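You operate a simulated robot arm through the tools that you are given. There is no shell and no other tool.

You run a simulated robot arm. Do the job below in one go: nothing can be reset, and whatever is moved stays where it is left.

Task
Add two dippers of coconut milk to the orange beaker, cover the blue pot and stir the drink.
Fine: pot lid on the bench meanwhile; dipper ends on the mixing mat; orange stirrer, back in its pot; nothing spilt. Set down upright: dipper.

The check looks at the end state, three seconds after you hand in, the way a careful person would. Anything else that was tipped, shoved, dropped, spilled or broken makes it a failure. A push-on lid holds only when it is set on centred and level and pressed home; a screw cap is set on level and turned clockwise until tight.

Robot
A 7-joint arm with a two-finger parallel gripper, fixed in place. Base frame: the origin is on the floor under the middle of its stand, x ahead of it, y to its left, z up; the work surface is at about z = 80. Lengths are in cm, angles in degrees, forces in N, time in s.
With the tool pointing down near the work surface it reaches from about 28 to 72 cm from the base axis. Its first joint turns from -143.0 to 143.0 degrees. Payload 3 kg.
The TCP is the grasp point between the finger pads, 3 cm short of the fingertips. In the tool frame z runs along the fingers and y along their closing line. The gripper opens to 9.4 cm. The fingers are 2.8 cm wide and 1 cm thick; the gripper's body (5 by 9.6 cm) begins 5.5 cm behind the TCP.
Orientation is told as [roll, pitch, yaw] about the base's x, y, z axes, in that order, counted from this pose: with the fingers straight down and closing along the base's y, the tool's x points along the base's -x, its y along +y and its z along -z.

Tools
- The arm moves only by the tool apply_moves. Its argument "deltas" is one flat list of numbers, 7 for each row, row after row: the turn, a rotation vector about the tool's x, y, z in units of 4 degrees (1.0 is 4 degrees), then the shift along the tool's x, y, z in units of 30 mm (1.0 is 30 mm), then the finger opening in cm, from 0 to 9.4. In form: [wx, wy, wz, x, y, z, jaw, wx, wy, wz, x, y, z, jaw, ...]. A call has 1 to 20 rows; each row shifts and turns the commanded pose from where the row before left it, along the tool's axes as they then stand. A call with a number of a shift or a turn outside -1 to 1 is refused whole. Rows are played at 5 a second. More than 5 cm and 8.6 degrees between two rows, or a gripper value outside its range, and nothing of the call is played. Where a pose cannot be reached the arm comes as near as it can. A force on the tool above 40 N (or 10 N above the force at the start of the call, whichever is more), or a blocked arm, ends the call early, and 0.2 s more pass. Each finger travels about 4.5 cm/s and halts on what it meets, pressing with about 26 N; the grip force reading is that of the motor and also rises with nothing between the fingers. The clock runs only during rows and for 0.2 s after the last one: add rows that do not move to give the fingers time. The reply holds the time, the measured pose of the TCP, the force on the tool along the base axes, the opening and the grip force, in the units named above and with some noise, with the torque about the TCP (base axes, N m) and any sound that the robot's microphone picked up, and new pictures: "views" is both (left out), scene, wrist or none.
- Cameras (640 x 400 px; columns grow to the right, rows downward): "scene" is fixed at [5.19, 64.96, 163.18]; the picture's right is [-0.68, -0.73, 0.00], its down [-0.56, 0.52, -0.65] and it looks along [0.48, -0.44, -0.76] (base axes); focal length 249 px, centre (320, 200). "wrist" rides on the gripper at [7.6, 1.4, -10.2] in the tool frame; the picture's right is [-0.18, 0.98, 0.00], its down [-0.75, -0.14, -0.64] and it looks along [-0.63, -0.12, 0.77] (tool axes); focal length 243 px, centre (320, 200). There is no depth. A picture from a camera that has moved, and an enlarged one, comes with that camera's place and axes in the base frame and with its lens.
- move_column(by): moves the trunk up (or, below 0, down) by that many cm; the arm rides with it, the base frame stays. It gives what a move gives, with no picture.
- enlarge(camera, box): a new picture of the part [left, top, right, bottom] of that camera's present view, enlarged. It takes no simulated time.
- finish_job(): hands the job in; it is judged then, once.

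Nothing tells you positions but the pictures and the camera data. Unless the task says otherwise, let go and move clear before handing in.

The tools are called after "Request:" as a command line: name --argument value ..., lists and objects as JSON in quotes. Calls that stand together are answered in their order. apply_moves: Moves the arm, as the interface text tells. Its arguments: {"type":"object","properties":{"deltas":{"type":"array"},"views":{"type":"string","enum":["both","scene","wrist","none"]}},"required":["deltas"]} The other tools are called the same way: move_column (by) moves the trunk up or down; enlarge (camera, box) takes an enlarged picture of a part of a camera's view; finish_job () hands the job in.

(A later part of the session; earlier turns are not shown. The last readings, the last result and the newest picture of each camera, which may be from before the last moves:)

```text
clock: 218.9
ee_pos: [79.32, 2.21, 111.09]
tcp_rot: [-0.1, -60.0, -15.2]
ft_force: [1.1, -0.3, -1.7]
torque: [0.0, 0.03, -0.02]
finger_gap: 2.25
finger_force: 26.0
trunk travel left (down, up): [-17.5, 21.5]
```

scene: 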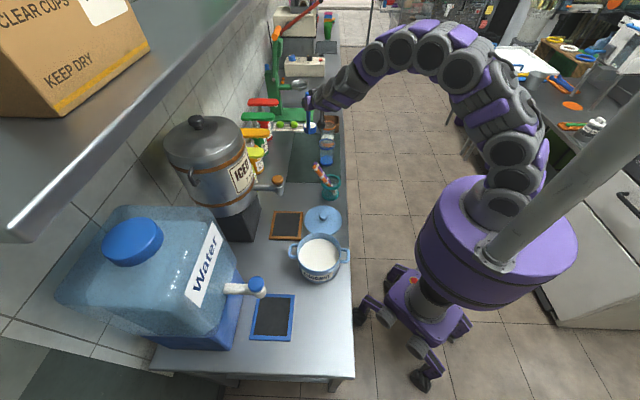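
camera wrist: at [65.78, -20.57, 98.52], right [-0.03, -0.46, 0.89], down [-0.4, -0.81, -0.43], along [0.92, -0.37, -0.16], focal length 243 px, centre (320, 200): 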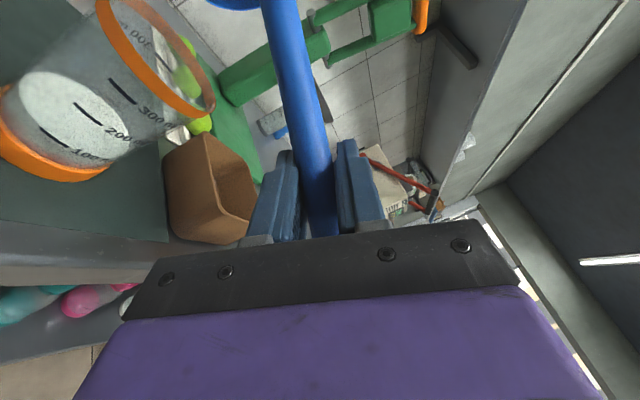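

I'll move to the pour-start pose again.

Request:
apply_moves --deltas '[0, 0, 0, -0.008, -0.194, 0.134, 0, 0, 0, 0, -0.015, -0.387, 0.267, 0, 0, 0, 0, -0.015, -0.387, 0.267, 0, 0, 0, 0, -0.015, -0.387, 0.267, 0, 0, 0, 0, -0.015, -0.387, 0.267, 0, 0, 0, 0, -0.015, -0.387, 0.267, 0, 0, 0, 0, -0.015, -0.387, 0.267, 0, 0, 0, 0, -0.015, -0.387, 0.267, 0, 0, 0, 0, -0.008, -0.194, 0.134, 0, 0, 0, 0, 0, 0, 0, 0]' --views "scene"

Request:
enlarge --camera "scene" --box '[295, 70, 365, 150]'

```text
clock: 221.2
ee_pos: [82.48, -8.22, 108.28]
tcp_rot: [0.3, -60.0, -15.4]
ft_force: [1.3, -0.4, -2.2]
torque: [0.05, 0.03, 0.0]
finger_gap: 2.23
finger_force: 26.2
trunk travel left (down, up): [-17.5, 21.5]
```

scene: 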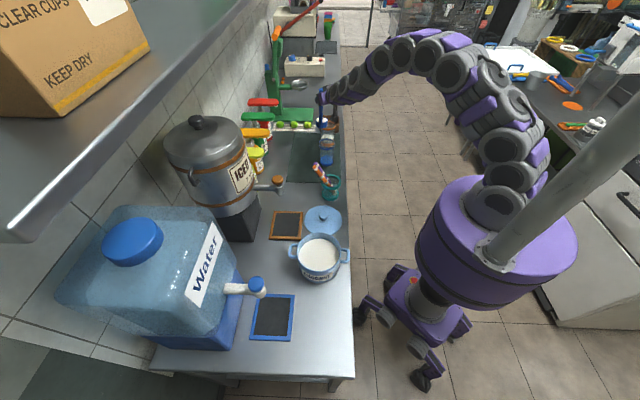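

```text
5.00 times, centred on (330, 110) of scene
camera zoom: at [5.19, 64.96, 163.18], right [-0.68, -0.73, 0.0], down [-0.56, 0.52, -0.65], along [0.48, -0.44, -0.76], focal length 1244 px, centre (270, 650)
```

zoom: 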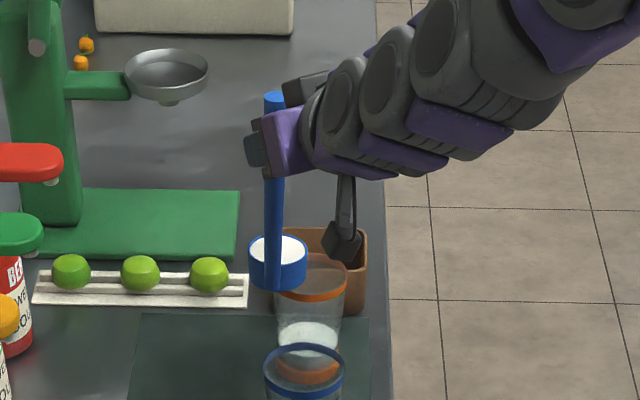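

The pose matches the first pour. I'll tilt slowly again.

Request:
apply_moves --deltas '[-0.3125, 0, 0.5413, -0.0498, -0.1758, -0.0288, 0, -0.3125, 0, 0.5413, -0.0498, -0.1758, -0.0288, 0, -0.3125, 0, 0.5413, -0.0498, -0.1758, -0.0288, 0, -0.3125, 0, 0.5413, -0.0498, -0.1758, -0.0288, 0, -0.3125, 0, 0.5413, -0.0498, -0.1758, -0.0288, 0, -0.3125, 0, 0.5413, -0.0498, -0.1758, -0.0288, 0, -0.3125, 0, 0.5413, -0.0498, -0.1758, -0.0288, 0, -0.3125, 0, 0.5413, -0.0498, -0.1758, -0.0288, 0, -0.3125, 0, 0.5413, -0.0498, -0.1758, -0.0288, 0, -0.3125, 0, 0.5413, -0.0498, -0.1758, -0.0288, 0, -0.3125, 0, 0.5413, -0.0498, -0.1758, -0.0288, 0, -0.3125, 0, 0.5413, -0.0498, -0.1758, -0.0288, 0, -0.3125, 0, 0.5413, -0.0498, -0.1758, -0.0288, 0, -0.3125, 0, 0.5413, -0.0498, -0.1758, -0.0288, 0]' --views "scene"

Request:
enlarge --camera "scene" --box '[295, 70, 365, 150]'

Request:
apply_moves --deltas '[-0.3125, 0, 0.5413, -0.0498, -0.1758, -0.0288, 0, -0.3125, 0, 0.5413, -0.0498, -0.1758, -0.0288, 0, -0.3125, 0, 0.5413, -0.0498, -0.1758, -0.0288, 0, -0.3125, 0, 0.5413, -0.0498, -0.1758, -0.0288, 0, -0.3125, 0, 0.5413, -0.0498, -0.1758, -0.0288, 0, -0.3125, 0, 0.5413, -0.0498, -0.1758, -0.0288, 0, -0.3125, 0, 0.5413, -0.0498, -0.1758, -0.0288, 0, -0.3125, 0, 0.5413, -0.0498, -0.1758, -0.0288, 0, -0.3125, 0, 0.5413, -0.0498, -0.1758, -0.0288, 0, -0.3125, 0, 0.5413, -0.0498, -0.1758, -0.0288, 0, -0.3125, 0, 0.5413, -0.0498, -0.1758, -0.0288, 0, -0.3125, 0, 0.5413, -0.0498, -0.1758, -0.0288, 0, -0.3125, 0, 0.5413, -0.0498, -0.1758, -0.0288, 0, -0.3125, 0, 0.5413, -0.0498, -0.1758, -0.0288, 0, -0.3125, 0, 0.5413, -0.0498, -0.1758, -0.0288, 0, -0.3125, 0, 0.5413, -0.0498, -0.1758, -0.0288, 0, -0.3125, 0, 0.5413, -0.0498, -0.1758, -0.0288, 0, -0.3125, 0, 0.5413, -0.0498, -0.1758, -0.0288, 0]' --views "scene"

Request:
enlarge --camera "scene" --box '[295, 70, 365, 150]'

```text
clock: 224.2
ee_pos: [80.23, -15.76, 108.19]
tcp_rot: [54.7, -45.0, -60.2]
ft_force: [0.0, 0.0, -1.3]
torque: [-0.04, 0.05, -0.02]
finger_gap: 2.26
finger_force: 25.4
trunk travel left (down, up): [-17.5, 21.5]
```

scene: 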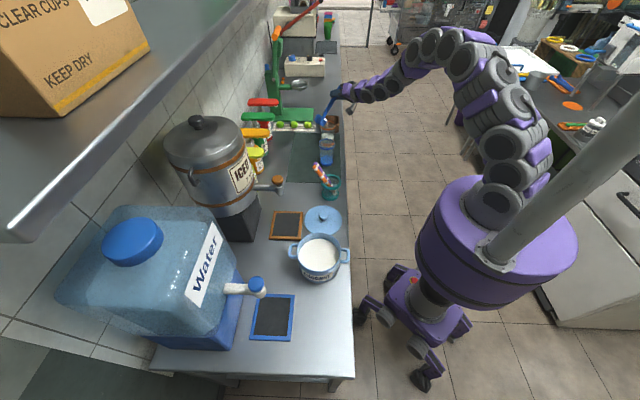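

```text
5.00 times, centred on (330, 110) of scene
camera zoom: at [5.19, 64.96, 163.18], right [-0.68, -0.73, 0.0], down [-0.56, 0.52, -0.65], along [0.48, -0.44, -0.76], focal length 1244 px, centre (270, 650)
```

zoom: 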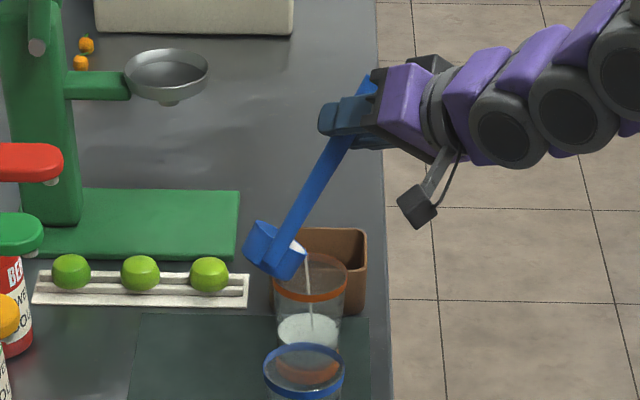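

```text
clock: 227.9
ee_pos: [78.0, -23.1, 102.19]
tcp_rot: [85.1, -8.3, -74.8]
ft_force: [-0.4, 0.2, -1.4]
torque: [-0.1, 0.07, 0.01]
finger_gap: 2.2
finger_force: 26.5
trunk travel left (down, up): [-17.5, 21.5]
```

scene: 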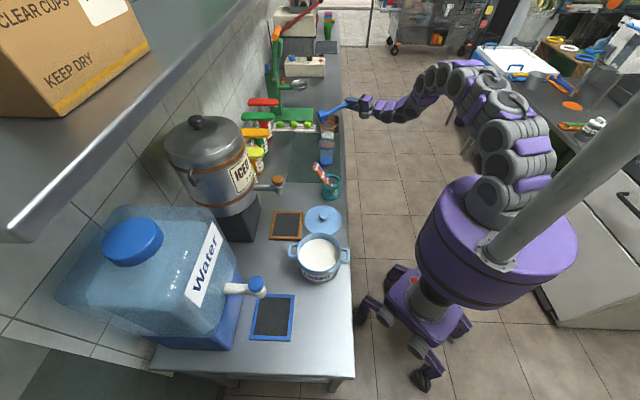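

```text
5.00 times, centred on (330, 110) of scene
camera zoom: at [5.19, 64.96, 163.18], right [-0.68, -0.73, 0.0], down [-0.56, 0.52, -0.65], along [0.48, -0.44, -0.76], focal length 1244 px, centre (270, 650)
```

zoom: 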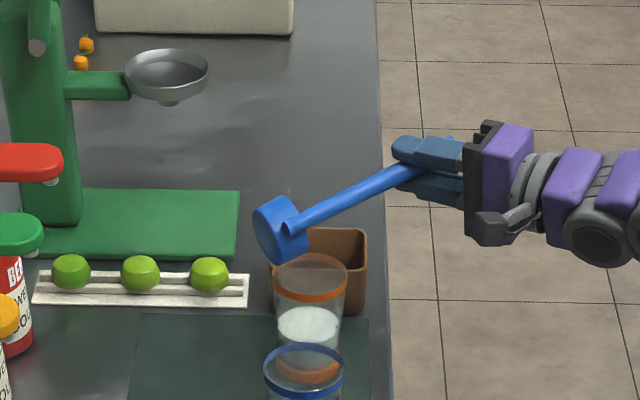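

The level in the beaker rose again with no spill. I'll finish the tilt and drain.

Request:
apply_moves --deltas '[-0.3125, 0, 0.5413, -0.0498, -0.1758, -0.0288, 0, -0.3125, 0, 0.5413, -0.0498, -0.1758, -0.0288, 0, -0.3125, 0, 0.5413, -0.0498, -0.1758, -0.0288, 0, -0.3125, 0, 0.5413, -0.0498, -0.1758, -0.0288, 0, -0.3125, 0, 0.5413, -0.0498, -0.1758, -0.0288, 0, -0.3125, 0, 0.5413, -0.0498, -0.1758, -0.0288, 0, -0.3125, 0, 0.5413, -0.0498, -0.1758, -0.0288, 0, -0.3125, 0, 0.5413, -0.0498, -0.1758, -0.0288, 0, -0.3125, 0, 0.5413, -0.0498, -0.1758, -0.0288, 0, -0.3125, 0, 0.5413, -0.0498, -0.1758, -0.0288, 0, -0.3125, 0, 0.5413, -0.0498, -0.1758, -0.0288, 0, 0, 0, 0, 0, 0, 0, 0, 0, 0, 0, 0, 0, 0, 0, 0, 0, 0, 0, 0, 0, 0, 0, 0, 0, 0, 0, 0, 0, 0, 0, 0, 0, 0, 0, 0, 0, 0, 0, 0, 0, 0, 0]' --views "both"

Request:
enlarge --camera "wrist" --box '[0, 0, 300, 220]'

Request:
apply_moves --deltas '[0.5, 0, -0.866, 0.0935, 0.2757, 0.054, 0, 0.5, 0, -0.866, 0.0935, 0.2757, 0.054, 0, 0.5, 0, -0.866, 0.0935, 0.2757, 0.054, 0, 0.5, 0, -0.866, 0.0935, 0.2757, 0.054, 0, 0.5, 0, -0.866, 0.0935, 0.2757, 0.054, 0, 0.5, 0, -0.866, 0.0935, 0.2757, 0.054, 0, 0.5, 0, -0.866, 0.0935, 0.2757, 0.054, 0, 0.5, 0, -0.866, 0.0935, 0.2757, 0.054, 0, 0.5, 0, -0.866, 0.0935, 0.2757, 0.054, 0, 0.5, 0, -0.866, 0.0935, 0.2757, 0.054, 0, 0.5, 0, -0.866, 0.0935, 0.2757, 0.054, 0, 0.5, 0, -0.866, 0.0935, 0.2757, 0.054, 0, 0.5, 0, -0.866, 0.0935, 0.2757, 0.054, 0, 0.5, 0, -0.866, 0.0935, 0.2757, 0.054, 0, 0.5, 0, -0.866, 0.0935, 0.2757, 0.054, 0, 0.5, 0, -0.866, 0.0935, 0.2757, 0.054, 0, 0.5, 0, -0.866, 0.0935, 0.2757, 0.054, 0, 0.5, 0, -0.866, 0.0935, 0.2757, 0.054, 0]' --views "none"

Request:
apply_moves --deltas '[0.5, 0, -0.866, 0.0935, 0.2757, 0.054, 0, 0.5, 0, -0.866, 0.0935, 0.2757, 0.054, 0, 0.5, 0, -0.866, 0.0935, 0.2757, 0.054, 0, 0.5, 0, -0.866, 0.0935, 0.2757, 0.054, 0, 0.5, 0, -0.866, 0.0935, 0.2757, 0.054, 0, 0.5, 0, -0.866, 0.0935, 0.2757, 0.054, 0, 0.5, 0, -0.866, 0.0935, 0.2757, 0.054, 0, 0.5, 0, -0.866, 0.0935, 0.2757, 0.054, 0, 0.4375, 0, -0.7578, 0.0815, 0.2413, 0.0468, 0, 0, 0, 0, 0, 0, 0, 0]' --views "scene"

Request:
enlarge --camera "scene" --box '[270, 60, 380, 180]'

```text
clock: 231.6
ee_pos: [77.63, -24.93, 96.28]
tcp_rot: [99.1, 15.4, -74.1]
ft_force: [1.3, 0.3, -1.8]
torque: [-0.09, 0.03, 0.01]
finger_gap: 2.24
finger_force: 26.0
trunk travel left (down, up): [-17.5, 21.5]
camera wrist: at [65.61, -20.61, 98.22], right [-0.03, -0.46, 0.89], down [-0.41, -0.81, -0.43], along [0.91, -0.37, -0.16], focal length 243 px, centre (320, 200)
```

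scene: 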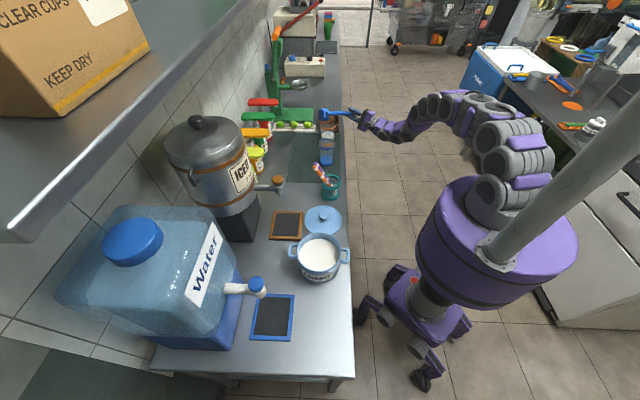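
wrist: 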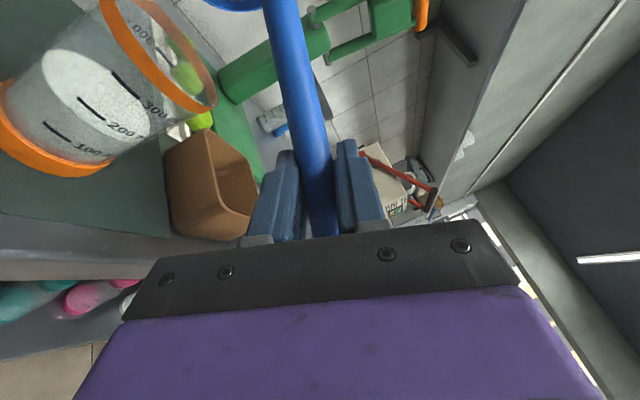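

```text
1.82 times, centred on (150, 110) of wrist
camera zoom: at [65.61, -20.61, 98.22], right [-0.03, -0.46, 0.89], down [-0.41, -0.81, -0.43], along [0.91, -0.37, -0.16], focal length 441 px, centre (629, 364)
```

zoom: 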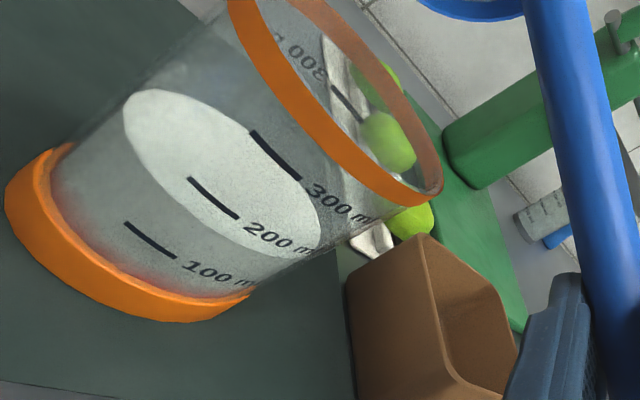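

```text
clock: 235.3
ee_pos: [80.0, -15.95, 108.35]
tcp_rot: [55.3, -44.6, -60.6]
ft_force: [0.0, -0.6, -1.0]
torque: [-0.08, 0.0, -0.03]
finger_gap: 2.21
finger_force: 26.1
trunk travel left (down, up): [-17.5, 21.5]
```

```text
clock: 237.6
ee_pos: [82.05, -8.2, 108.27]
tcp_rot: [0.6, -60.0, -15.8]
ft_force: [0.6, 0.5, -1.4]
torque: [0.05, -0.01, -0.03]
finger_gap: 2.21
finger_force: 26.4
trunk travel left (down, up): [-17.5, 21.5]
```

scene: 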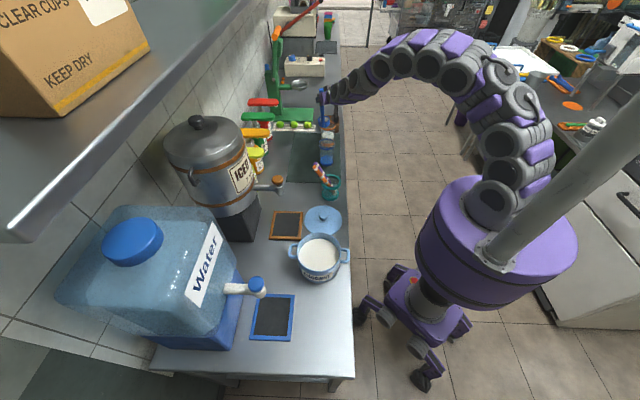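

```text
3.33 times, centred on (325, 120) of scene
camera zoom: at [5.19, 64.96, 163.18], right [-0.68, -0.73, 0.0], down [-0.56, 0.52, -0.65], along [0.48, -0.44, -0.76], focal length 830 px, centre (303, 467)
```

zoom: 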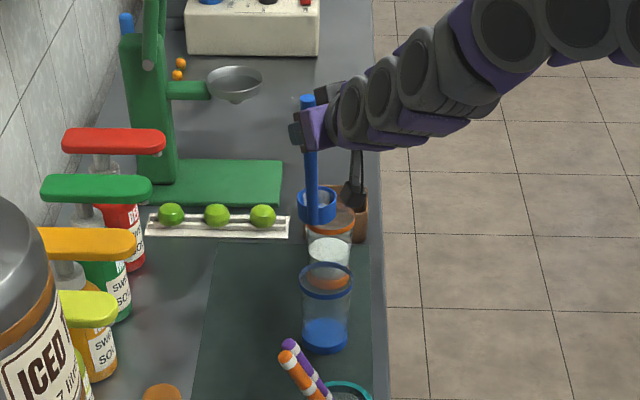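

Two dippers are in the beaker and the mat looks clean. Now I'll put the dipper back on the mat, upright, out of the way at about (75, 12.5).

Request:
apply_moves --deltas '[0, 0, 0, 0.072, 0.802, -0.526, 0, 0, 0, 0, 0.072, 0.802, -0.526, 0, 0, 0, 0, 0.072, 0.802, -0.526, 0, 0, 0, 0, 0.072, 0.802, -0.526, 0, 0.15, 0, 0, 0, 0, 0, 0, 0, 0, 0, 0.475, 0.7, -0.355, 0, 0, 0, 0, 0.475, 0.7, -0.355, 0, 0, 0, 0, 0.475, 0.7, -0.355, 0, 0, 0, 0, 0.475, 0.7, -0.355, 0, 0, 0, 0, 0, 0, 0, 0]' --views "both"

Request:
enlarge --camera "scene" --box '[240, 60, 380, 200]'

```text
clock: 239.8
ee_pos: [74.92, 12.52, 107.83]
tcp_rot: [0.0, -59.9, -15.9]
ft_force: [-0.6, 0.5, -1.0]
torque: [0.04, 0.01, 0.01]
finger_gap: 2.18
finger_force: 25.8
trunk travel left (down, up): [-17.5, 21.5]
camera wrist: at [62.97, 17.35, 106.33], right [0.36, 0.92, 0.16], down [-0.21, -0.09, 0.97], along [0.91, -0.38, 0.16], focal length 243 px, centre (320, 200)
```

scene: 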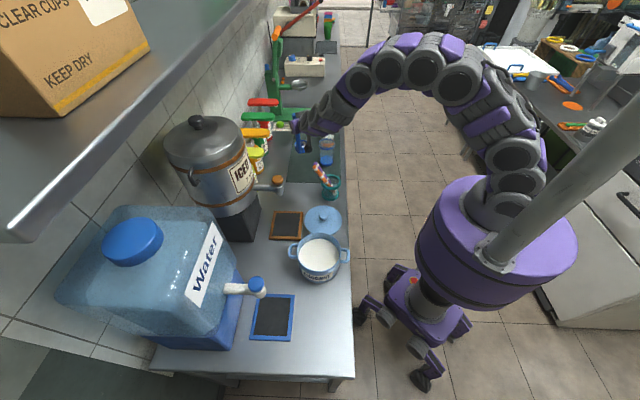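
wrist: 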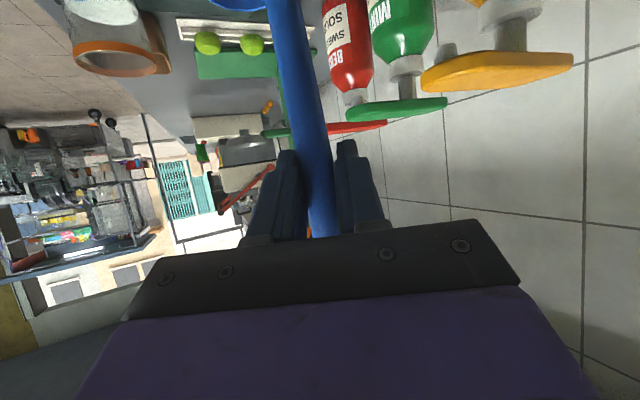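

```text
2.86 times, centred on (310, 130) of scene
camera zoom: at [5.19, 64.96, 163.18], right [-0.68, -0.73, 0.0], down [-0.56, 0.52, -0.65], along [0.48, -0.44, -0.76], focal length 711 px, centre (349, 400)
```

zoom: 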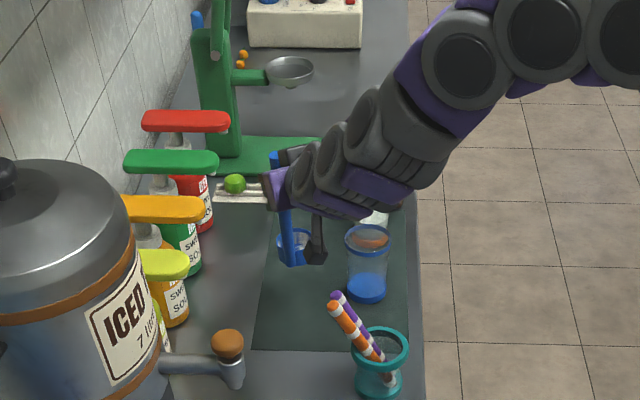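

Lowering here would bring the camera near the stirrers. I'll yaw to about 36° first and shift to (72, 10), as in the clear approach I used before.

Request:
apply_moves --deltas '[-0.866, 0, -0.5, 0, 0, 0, 0, -0.866, 0, -0.5, 0, 0, 0, 0, -0.866, 0, -0.5, 0, 0, 0, 0, -0.866, 0, -0.5, 0, 0, 0, 0, -0.866, 0, -0.5, 0, 0, 0, 0, -0.866, 0, -0.5, 0, 0, 0, 0, -0.866, 0, -0.5, 0, 0, 0, 0, -0.866, 0, -0.5, 0, 0, 0, 0, -0.866, 0, -0.5, 0, 0, 0, 0, -0.866, 0, -0.5, 0, 0, 0, 0, -0.866, 0, -0.5, 0, 0, 0, 0, -0.866, 0, -0.5, 0, 0, 0, 0, -0.866, 0, -0.5, 0, 0, 0, 0, 0, 0, 0, 0, 0, 0, 0]' --views "scene"

```text
clock: 242.8
ee_pos: [74.9, 12.35, 107.87]
tcp_rot: [0.2, -59.9, 36.1]
ft_force: [0.8, -0.4, -1.3]
torque: [-0.02, 0.03, -0.02]
finger_gap: 2.15
finger_force: 25.8
trunk travel left (down, up): [-17.5, 21.5]
```

scene: 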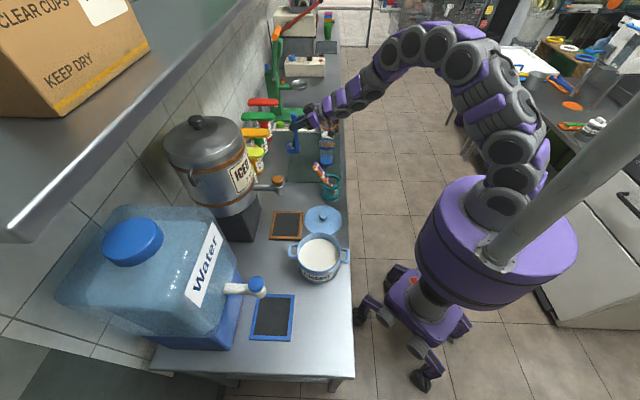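

Now I'll shift to (72, 10) and lower to just above the mat.

Request:
apply_moves --deltas '[0, 0, 0, 0.725, -0.017, 0.06, 0, 0, 0, 0, 0.725, -0.017, 0.06, 0, 0, 0, 0, 0.725, -0.017, 0.06, 0, 0, 0, 0, 0.725, -0.017, 0.06, 0, 0, 0, 0, 0.433, 0, 0.25, 0, 0, 0, 0, 0.433, 0, 0.25, 0, 0, 0, 0, 0, 0, 0, 0]' --views "both"

Request:
enlarge --camera "scene" --box '[260, 80, 380, 200]'

Request:
enlarge --camera "wrist" --box '[160, 0, 480, 240]'

```text
clock: 244.3
ee_pos: [72.06, 10.03, 97.03]
tcp_rot: [0.1, -59.9, 36.0]
ft_force: [-0.6, 0.1, -1.8]
torque: [0.0, 0.03, 0.0]
finger_gap: 2.2
finger_force: 25.7
trunk travel left (down, up): [-17.5, 21.5]
camera wrist: at [60.85, 3.64, 95.5], right [-0.5, 0.85, 0.16], down [-0.06, -0.22, 0.97], along [0.86, 0.48, 0.16], focal length 243 px, centre (320, 200)
```

scene: 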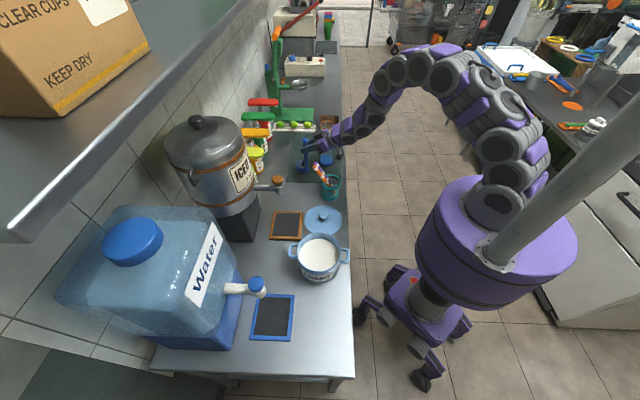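
wrist: 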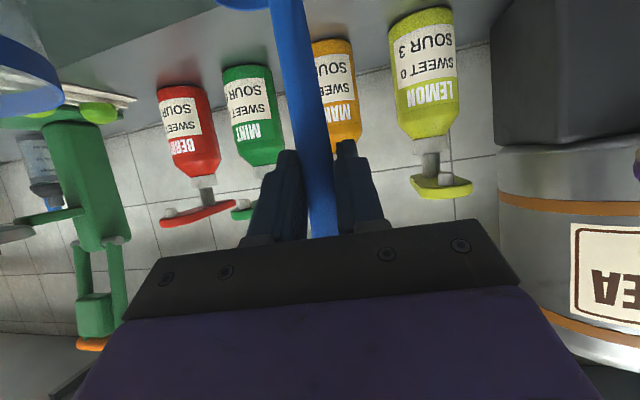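

```text
3.33 times, centred on (320, 140) of scene
camera zoom: at [5.19, 64.96, 163.18], right [-0.68, -0.73, 0.0], down [-0.56, 0.52, -0.65], along [0.48, -0.44, -0.76], focal length 830 px, centre (320, 400)
```

zoom: 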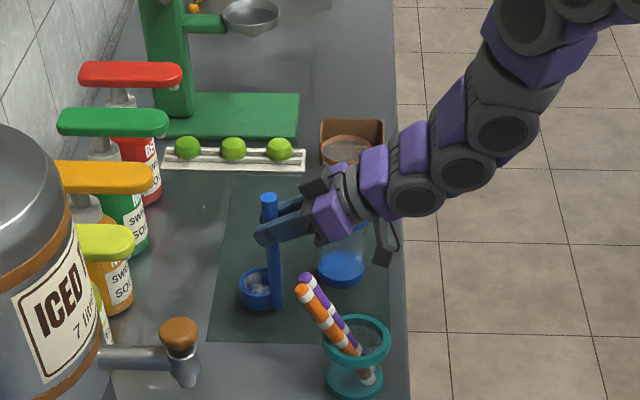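

```text
1.67 times, centred on (320, 120) of wrist
camera zoom: at [60.85, 3.64, 95.5], right [-0.5, 0.85, 0.16], down [-0.06, -0.22, 0.97], along [0.86, 0.48, 0.16], focal length 404 px, centre (320, 333)
```

zoom: 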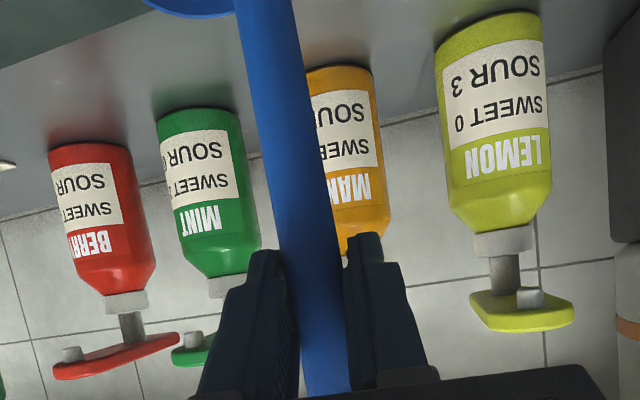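

The dipper is nearly touching. I'll creep down to contact.

Request:
apply_moves --deltas '[0, 0, 0, 0.13, 0, 0.075, 0, 0, 0, 0, 0, 0, 0, 0]' --views "none"

Request:
apply_moves --deltas '[0, 0, 0, 0.08, 0, 0.045, 0, 0, 0, 0, 0, 0, 0, 0]' --views "none"

Request:
apply_moves --deltas '[0, 0, 0, 0.06, 0, 0.035, 0, 0, 0, 0, 0, 0, 0, 0]' --views "none"

```text
clock: 244.9
ee_pos: [72.07, 9.94, 96.65]
tcp_rot: [0.2, -60.0, 36.1]
ft_force: [0.2, -0.7, -0.3]
torque: [0.02, 0.04, 0.01]
finger_gap: 2.16
finger_force: 26.2
trunk travel left (down, up): [-17.5, 21.5]
```

```text
clock: 245.6
ee_pos: [71.96, 9.85, 96.37]
tcp_rot: [0.1, -60.0, 36.0]
ft_force: [0.2, 0.1, -0.7]
torque: [0.02, 0.05, 0.04]
finger_gap: 2.17
finger_force: 25.9
trunk travel left (down, up): [-17.5, 21.5]
```

```text
clock: 246.2
ee_pos: [71.99, 9.92, 96.08]
tcp_rot: [0.1, -60.0, 36.0]
ft_force: [-0.1, -0.1, -2.1]
torque: [0.04, 0.01, -0.01]
finger_gap: 2.21
finger_force: 26.4
trunk travel left (down, up): [-17.5, 21.5]
```

Request:
apply_moves --deltas '[0, 0, 0, 0.04, 0, 0.023, 0, 0, 0, 0, 0, 0, 0, 0]' --views "none"

Request:
apply_moves --deltas '[0, 0, 0, 0.04, 0, 0.023, 0, 0, 0, 0, 0, 0, 0, 0]' --views "none"

Request:
apply_moves --deltas '[0, 0, 0, 0.04, 0, 0.023, 0, 0, 0, 0, 0, 0, 0, 0]' --views "scene"

Request:
enlarge --camera "scene" --box '[280, 110, 350, 180]'

```text
clock: 246.8
ee_pos: [71.96, 9.91, 96.03]
tcp_rot: [0.1, -60.1, 36.1]
ft_force: [0.0, 0.0, 3.1]
torque: [0.03, -0.12, -0.01]
finger_gap: 2.16
finger_force: 25.6
trunk travel left (down, up): [-17.5, 21.5]
```

```text
clock: 247.3
ee_pos: [72.06, 9.91, 96.04]
tcp_rot: [0.0, -60.1, 36.1]
ft_force: [-1.3, -0.2, 11.3]
torque: [0.05, -0.06, -0.01]
finger_gap: 2.16
finger_force: 25.6
trunk travel left (down, up): [-17.5, 21.5]
```

```text
clock: 247.9
ee_pos: [72.05, 9.89, 95.86]
tcp_rot: [0.0, -60.2, 36.1]
ft_force: [-3.6, -2.6, 24.0]
torque: [0.19, -0.28, -0.01]
finger_gap: 2.18
finger_force: 25.9
trunk travel left (down, up): [-17.5, 21.5]
```

scene: 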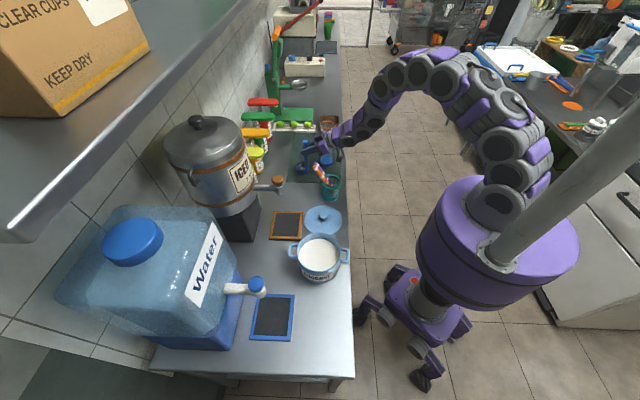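

```text
5.71 times, centred on (315, 145) of scene
camera zoom: at [5.19, 64.96, 163.18], right [-0.68, -0.73, 0.0], down [-0.56, 0.52, -0.65], along [0.48, -0.44, -0.76], focal length 1422 px, centre (349, 514)
```

zoom: 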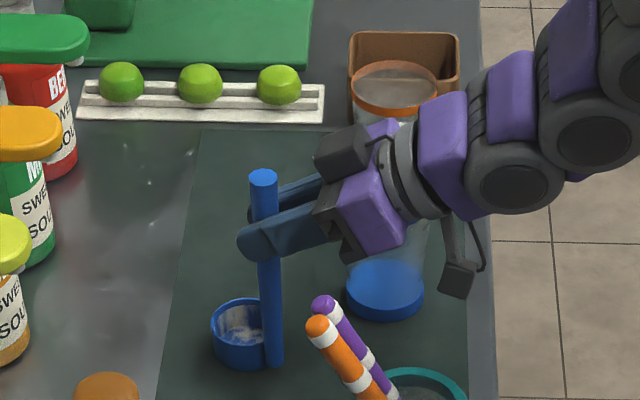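

In contact. I'll ease off, open, and back straight out along the tool axis.

Request:
apply_moves --deltas '[0, 0, 0, -0.065, 0, -0.038, 0, 0, 0, 0, 0, 0, 0, 0]' --views "none"

Request:
apply_moves --deltas '[0, 0, 0, 0, 0, 0, 2.3, 0, 0, 0, 0, 0, 0, 3, 0, 0, 0, 0, 0, 0, 6, 0, 0, 0, 0, 0, 0, 6, 0, 0, 0, 0, 0, 0, 6, 0, 0, 0, 0, 0, 0, 6]' --views "wrist"

Request:
enlarge --camera "scene" --box '[280, 110, 350, 180]'

```text
clock: 248.6
ee_pos: [71.96, 10.02, 95.96]
tcp_rot: [0.2, -59.9, 35.9]
ft_force: [-2.6, -1.6, 11.9]
torque: [0.05, -0.09, 0.04]
finger_gap: 2.19
finger_force: 26.4
trunk travel left (down, up): [-17.5, 21.5]
```

```text
clock: 249.9
ee_pos: [72.11, 10.08, 95.87]
tcp_rot: [0.1, -60.0, 36.0]
ft_force: [-0.1, -0.5, -1.0]
torque: [-0.01, 0.01, -0.03]
finger_gap: 6.02
finger_force: 0.0
trunk travel left (down, up): [-17.5, 21.5]
camera wrist: at [60.86, 3.68, 94.47], right [-0.5, 0.85, 0.16], down [-0.06, -0.22, 0.97], along [0.86, 0.48, 0.16], focal length 243 px, centre (320, 200)
```

wrist: 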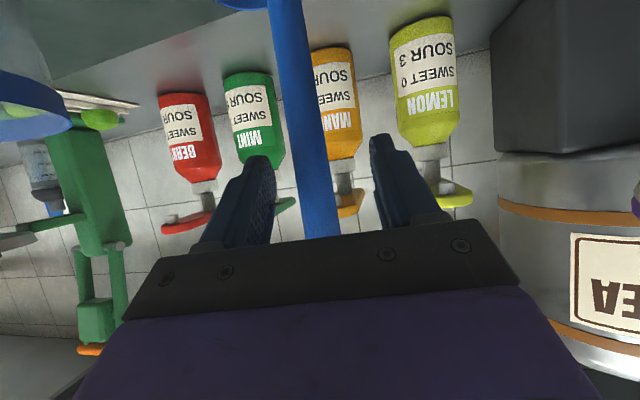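

```text
5.71 times, centred on (315, 145) of scene
camera zoom: at [5.19, 64.96, 163.18], right [-0.68, -0.73, 0.0], down [-0.56, 0.52, -0.65], along [0.48, -0.44, -0.76], focal length 1422 px, centre (349, 514)
```

zoom: 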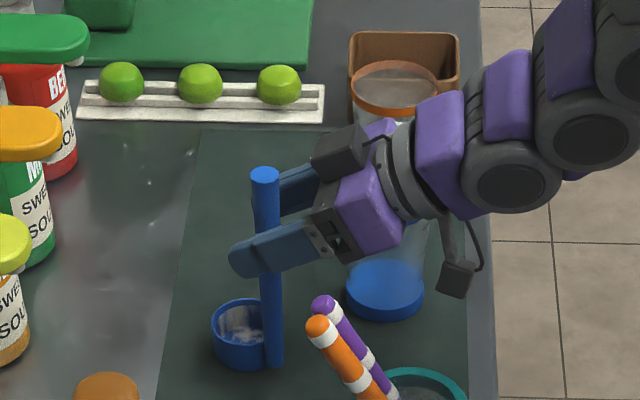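

The dipper is standing free and upright on the mat. I'll back out, raise the trunk to its original height and return the tool to pointing down for the lid.

Request:
apply_moves --deltas '[0, 0, 0, 0, 0, -0.5, 6, 0, 0, 0, 0, 0, -0.8, 6, 0, 0, 0, 0, 0, -0.9, 6, 0, 0, 0, 0, 0, -0.9, 6, 0, 0, 0, 0, 0, -0.9, 6, 0, 0, 0, 0, 0, 0, 6]' --views "scene"

Request:
move_column --by 10

Request:
enlarge --camera "scene" --box '[270, 90, 370, 200]'

```text
clock: 251.3
ee_pos: [63.34, 3.8, 102.01]
tcp_rot: [0.3, -60.0, 35.8]
ft_force: [0.6, 0.3, 0.1]
torque: [0.0, 0.01, -0.03]
finger_gap: 6.01
finger_force: 0.1
trunk travel left (down, up): [-17.5, 21.5]
```

scene: 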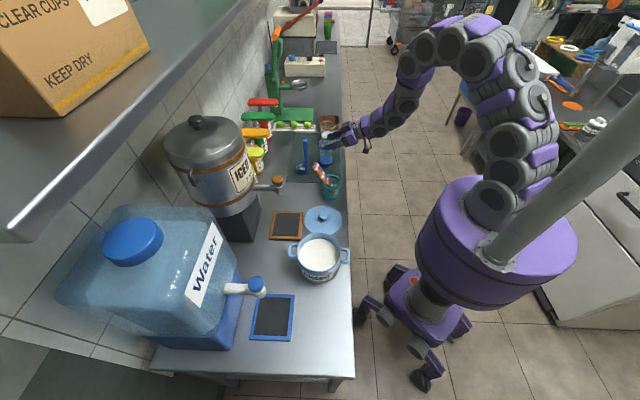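

```text
clock: 252.7
ee_pos: [63.41, 3.75, 111.93]
tcp_rot: [0.2, -60.0, 36.0]
ft_force: [0.0, 0.1, -0.4]
torque: [0.01, 0.03, 0.03]
finger_gap: 6.02
finger_force: 0.1
trunk travel left (down, up): [-27.5, 11.5]
```

```text
3.64 times, centred on (320, 145) of scene
camera zoom: at [5.19, 64.96, 163.18], right [-0.68, -0.73, 0.0], down [-0.56, 0.52, -0.65], along [0.48, -0.44, -0.76], focal length 905 px, centre (320, 400)
```

zoom: 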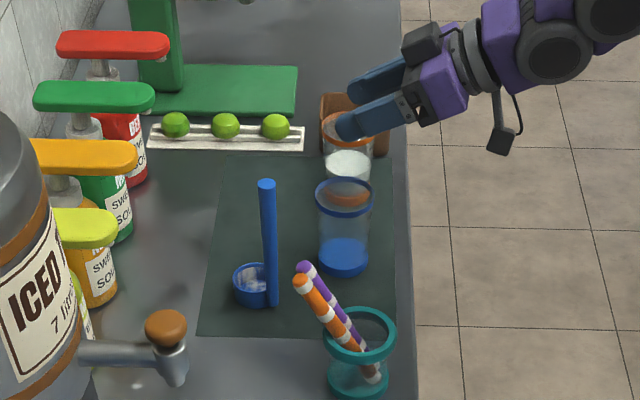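

The dipper is in place and the beaker shows milk. I'll rotate the tool back to straight down with yaw 0.

Request:
apply_moves --deltas '[0, 1, 0, 0, 0, 0, 6, 0, 1, 0, 0, 0, 0, 6, 0, 1, 0, 0, 0, 0, 6, 0, 1, 0, 0, 0, 0, 6, 0, 1, 0, 0, 0, 0, 6, 0, 1, 0, 0, 0, 0, 6, 0, 1, 0, 0, 0, 0, 6, 0, 1, 0, 0, 0, 0, 6, 0, 1, 0, 0, 0, 0, 6, 0, 1, 0, 0, 0, 0, 6, 0, 1, 0, 0, 0, 0, 6, 0, 1, 0, 0, 0, 0, 6, 0, 1, 0, 0, 0, 0, 6, 0, 1, 0, 0, 0, 0, 6, 0, 1, 0, 0, 0, 0, 6, 0, 0, 0, 0, 0, 0, 6]' --views "none"

Request:
apply_moves --deltas '[0, 0, 1, 0, 0, 0, 6, 0, 0, 1, 0, 0, 0, 6, 0, 0, 1, 0, 0, 0, 6, 0, 0, 1, 0, 0, 0, 6, 0, 0, 1, 0, 0, 0, 6, 0, 0, 1, 0, 0, 0, 6, 0, 0, 1, 0, 0, 0, 6, 0, 0, 1, 0, 0, 0, 6, 0, 0, 1, 0, 0, 0, 6, 0, 0, 0, 0, 0, 0, 6]' --views "none"

```text
clock: 256.1
ee_pos: [63.29, 3.81, 111.9]
tcp_rot: [-0.1, 0.1, 36.0]
ft_force: [0.4, 0.2, -0.2]
torque: [0.01, -0.01, 0.02]
finger_gap: 5.98
finger_force: 0.1
trunk travel left (down, up): [-27.5, 11.5]
```

```text
clock: 258.3
ee_pos: [61.11, 0.16, 112.22]
tcp_rot: [0.4, -0.3, 1.1]
ft_force: [-0.3, 0.2, 0.1]
torque: [0.04, -0.02, 0.02]
finger_gap: 5.99
finger_force: 0.1
out of reach, approached as far as the arm can: row 8, 9
trunk travel left (down, up): [-27.5, 11.5]
```

This arm configuration limits yaw near 0. The lid is round, so I'll use yaw of about 50° instead and move over it.

Request:
apply_moves --deltas '[0, 0, -1, 0, 0, 0, 6, 0, 0, -1, 0, 0, 0, 6, 0, 0, -1, 0, 0, 0, 6, 0, 0, -1, 0, 0, 0, 6, 0, 0, -1, 0, 0, 0, 6, 0, 0, -1, 0, 0, 0, 6, 0, 0, -1, 0, 0, 0, 6, 0, 0, -1, 0, 0, 0, 6, 0, 0, -1, 0, 0, 0, 6, 0, 0, -1, 0, 0, 0, 6, 0, 0, -1, 0, 0, 0, 6, 0, 0, -1, 0, 0, 0, 6, 0, 0, 0, 0, 0, 0, 6]' --views "scene"

```text
clock: 261.1
ee_pos: [61.04, 0.33, 112.22]
tcp_rot: [0.0, 0.1, 48.1]
ft_force: [-0.1, 0.5, -0.4]
torque: [0.01, 0.01, -0.01]
finger_gap: 6.0
finger_force: 0.1
trunk travel left (down, up): [-27.5, 11.5]
```

scene: 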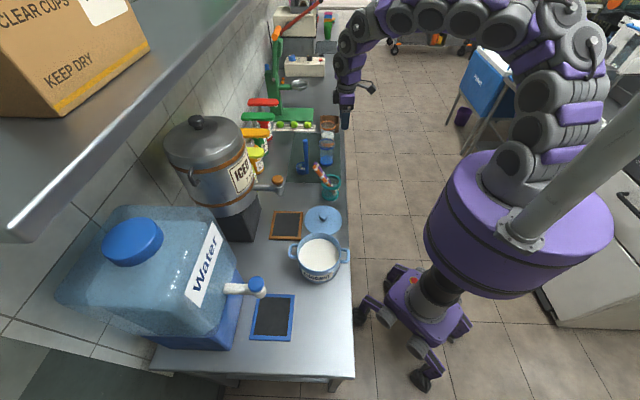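

I'll move over the lid and look.

Request:
apply_moves --deltas '[0, 0, 0, -0.263, 0.845, 0.1, 6, 0, 0, 0, -0.263, 0.845, 0.1, 6, 0, 0, 0, -0.263, 0.845, 0.2, 6, 0, 0, 0, -0.263, 0.845, 0.4, 6, 0, 0, 0, -0.263, 0.845, 0.4, 6, 0, 0, 0, -0.263, 0.845, 0.4, 6, 0, 0, 0, -0.263, 0.845, 0.5, 6, 0, 0, 0, -0.263, 0.845, 0.5, 6, 0, 0, 0, -0.263, 0.845, 0.5, 6, 0, 0, 0, -0.263, 0.845, 0.5, 6, 0, 0, 0, 0, 0, 0, 6]' --views "both"

Request:
enlarge --camera "wrist" --box '[200, 0, 460, 240]'

```text
clock: 263.5
ee_pos: [47.52, 23.31, 101.6]
tcp_rot: [-0.1, 0.1, 48.1]
ft_force: [-0.2, -0.4, -0.4]
torque: [-0.01, -0.02, -0.01]
finger_gap: 6.02
finger_force: 0.2
trunk travel left (down, up): [-27.5, 11.5]
camera wrist: at [41.39, 18.62, 111.81], right [-0.61, 0.79, 0.0], down [0.61, 0.47, 0.64], along [0.51, 0.39, -0.77], focal length 243 px, centre (320, 200)
```

scene: 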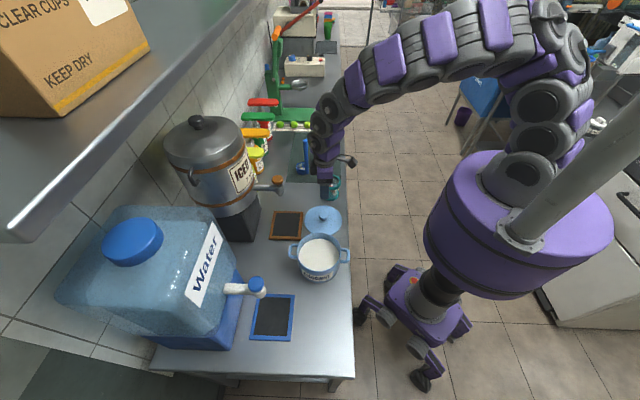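
wrist: 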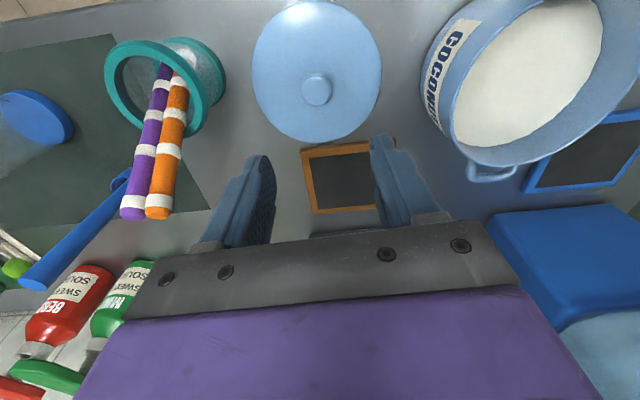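

```text
1.67 times, centred on (330, 120) of wrist
camera zoom: at [41.39, 18.62, 111.81], right [-0.61, 0.79, 0.0], down [0.61, 0.47, 0.64], along [0.51, 0.39, -0.77], focal length 404 px, centre (303, 333)
```

zoom: 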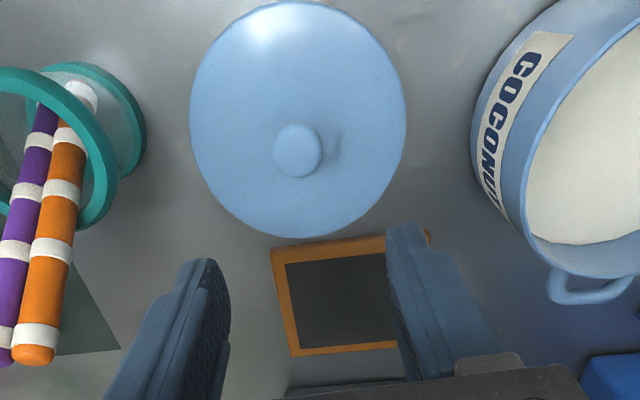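

The knob on the bench reads about (47.8, 23.1). I'll centre, lower and grip.

Request:
apply_moves --deltas '[0, 0, 0, 0.02, -0.075, 0.9, 6, 0, 0, 0, 0, 0, 0.9, 6, 0, 0, 0, 0, 0, 0.9, 6, 0, 0, 0, 0, 0, 0.9, 6, 0, 0, 0, 0, 0, 0.8, 6, 0, 0, 0, 0, 0, 0, 6]' --views "both"

Request:
enlarge --camera "wrist" --box '[200, 0, 460, 240]'

```text
clock: 264.9
ee_pos: [47.39, 23.06, 88.24]
tcp_rot: [0.0, 0.1, 48.1]
ft_force: [0.1, 0.2, 0.8]
torque: [0.02, 0.03, 0.0]
finger_gap: 5.99
finger_force: 0.0
trunk travel left (down, up): [-27.5, 11.5]
camera wrist: at [41.26, 18.39, 98.43], right [-0.61, 0.79, 0.0], down [0.61, 0.47, 0.64], along [0.51, 0.39, -0.77], focal length 243 px, centre (320, 200)
```

scene: 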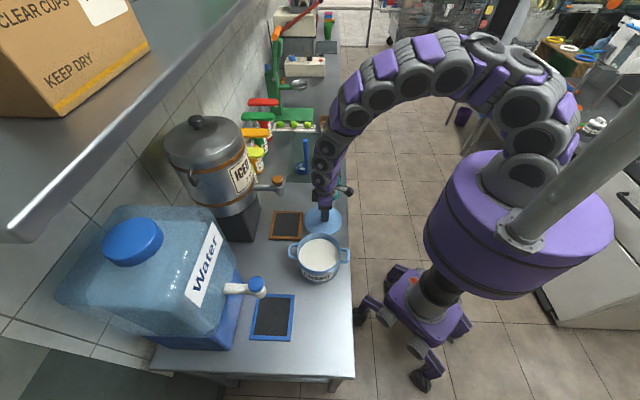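
wrist: 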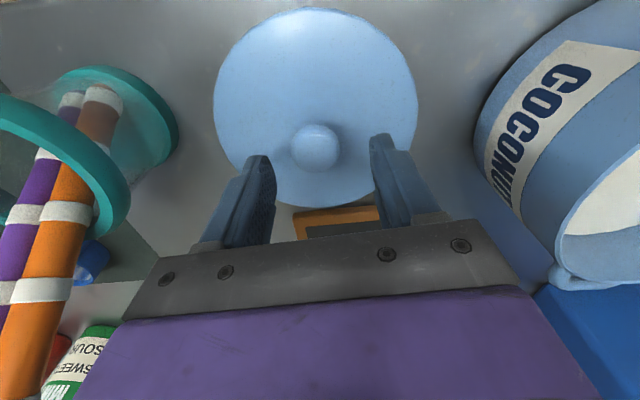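

```text
1.67 times, centred on (330, 120) of wrist
camera zoom: at [41.26, 18.39, 98.43], right [-0.61, 0.79, 0.0], down [0.61, 0.47, 0.64], along [0.51, 0.39, -0.77], focal length 404 px, centre (303, 333)
```

zoom: 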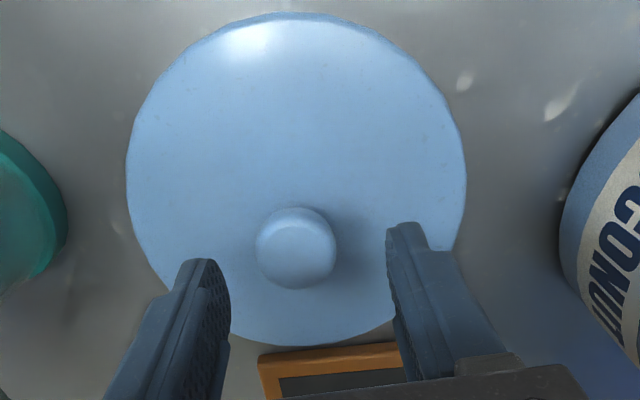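

The knob is about 3 mm off in the closing direction. I'll correct that, lower and close.

Request:
apply_moves --deltas '[0, 0, 0, -0.067, -0.093, 0.4, 6, 0, 0, 0, 0, 0, 0.4, 6, 0, 0, 0, 0, 0, 0.4, 6, 0, 0, 0, 0, 0, 0, 5, 0, 0, 0, 0, 0, 0, 4, 0, 0, 0, 0, 0, 0, 4]' --views "wrist"

Request:
enlarge --camera "wrist" --box '[200, 60, 440, 250]'

```text
clock: 266.3
ee_pos: [47.81, 22.87, 84.65]
tcp_rot: [0.0, 0.1, 48.1]
ft_force: [0.3, 0.4, 0.2]
torque: [0.03, 0.0, 0.01]
finger_gap: 3.97
finger_force: 0.1
trunk travel left (down, up): [-27.5, 11.5]
camera wrist: at [41.59, 18.17, 94.93], right [-0.61, 0.79, 0.0], down [0.61, 0.47, 0.64], along [0.51, 0.39, -0.77], focal length 243 px, centre (320, 200)
```

wrist: 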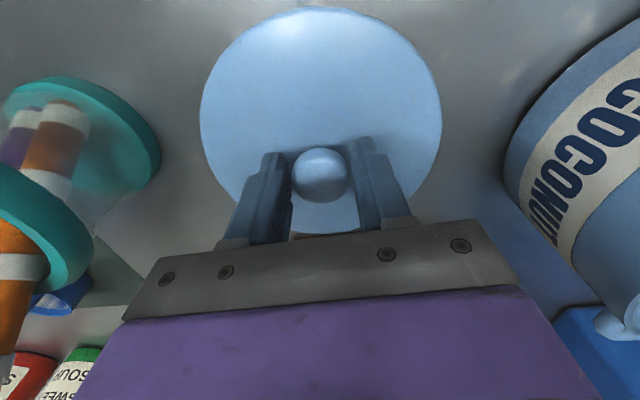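

```text
2.11 times, centred on (320, 155) of wrist
camera zoom: at [41.59, 18.17, 94.93], right [-0.61, 0.79, 0.0], down [0.61, 0.47, 0.64], along [0.51, 0.39, -0.77], focal length 511 px, centre (320, 295)
```

zoom: 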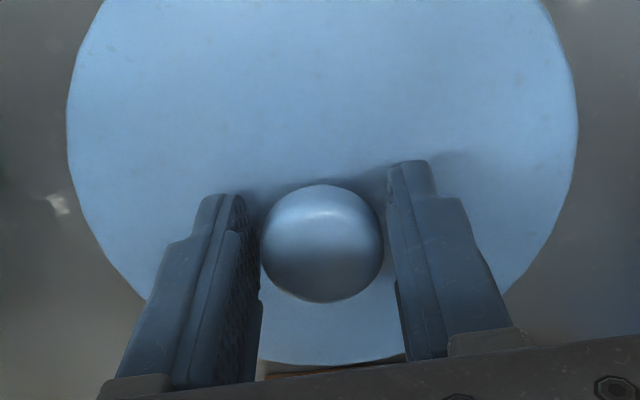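

Centred. I'll close and lift.

Request:
apply_moves --deltas '[0, 0, 0, 0, 0, 0, 0, 0, 0, 0, 0, 0, 0, 0, 0, 0, 0, 0, 0, 0, 0, 0, 0, 0, 0, 0, 0, 0]' --views "none"

Request:
apply_moves --deltas '[0, 0, 0, 0, 0, -0.2, 0, 0, 0, 0, 0, 0, -0.5, 0, 0, 0, 0, 0, 0, -0.8, 0, 0, 0, 0, 0, 0, -0.9, 0, 0, 0, 0, 0, 0, -0.9, 0, 0, 0, 0, 0, 0, -0.9, 0, 0, 0, 0, 0, 0, -0.9, 0, 0, 0, 0, 0, 0, 0, 0]' --views "both"

```text
clock: 267.3
ee_pos: [47.77, 22.89, 84.67]
tcp_rot: [-0.1, 0.1, 48.1]
ft_force: [-0.5, -0.1, -0.4]
torque: [0.0, -0.01, 0.0]
finger_gap: 3.28
finger_force: 26.3
trunk travel left (down, up): [-27.5, 11.5]
```

```text
clock: 269.1
ee_pos: [47.95, 22.95, 99.97]
tcp_rot: [0.0, 0.1, 48.1]
ft_force: [-1.4, -1.0, -1.5]
torque: [-0.02, 0.03, -0.02]
finger_gap: 3.26
finger_force: 26.3
trunk travel left (down, up): [-27.5, 11.5]
camera wrist: at [41.71, 18.22, 110.23], right [-0.61, 0.79, 0.0], down [0.61, 0.47, 0.64], along [0.51, 0.39, -0.77], focal length 243 px, centre (320, 200)
```

scene: 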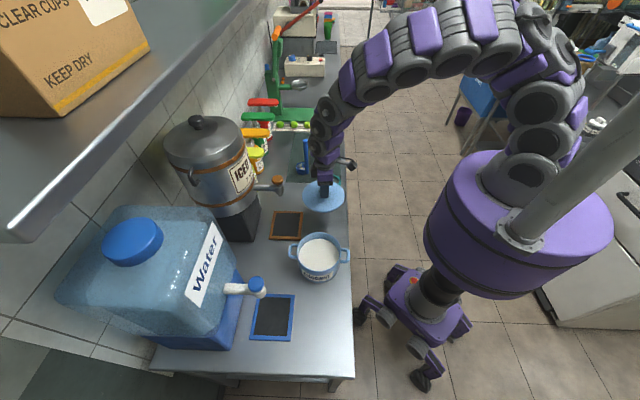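
wrist: 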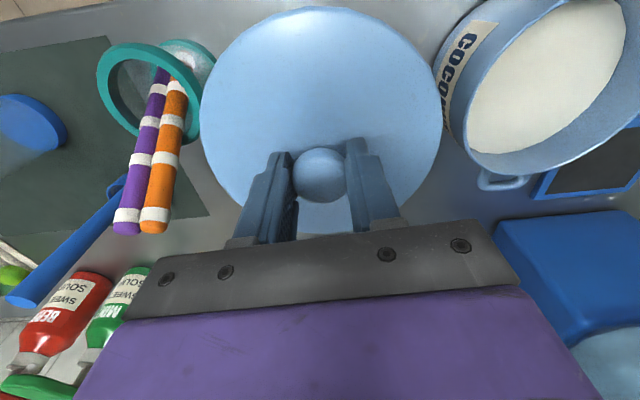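

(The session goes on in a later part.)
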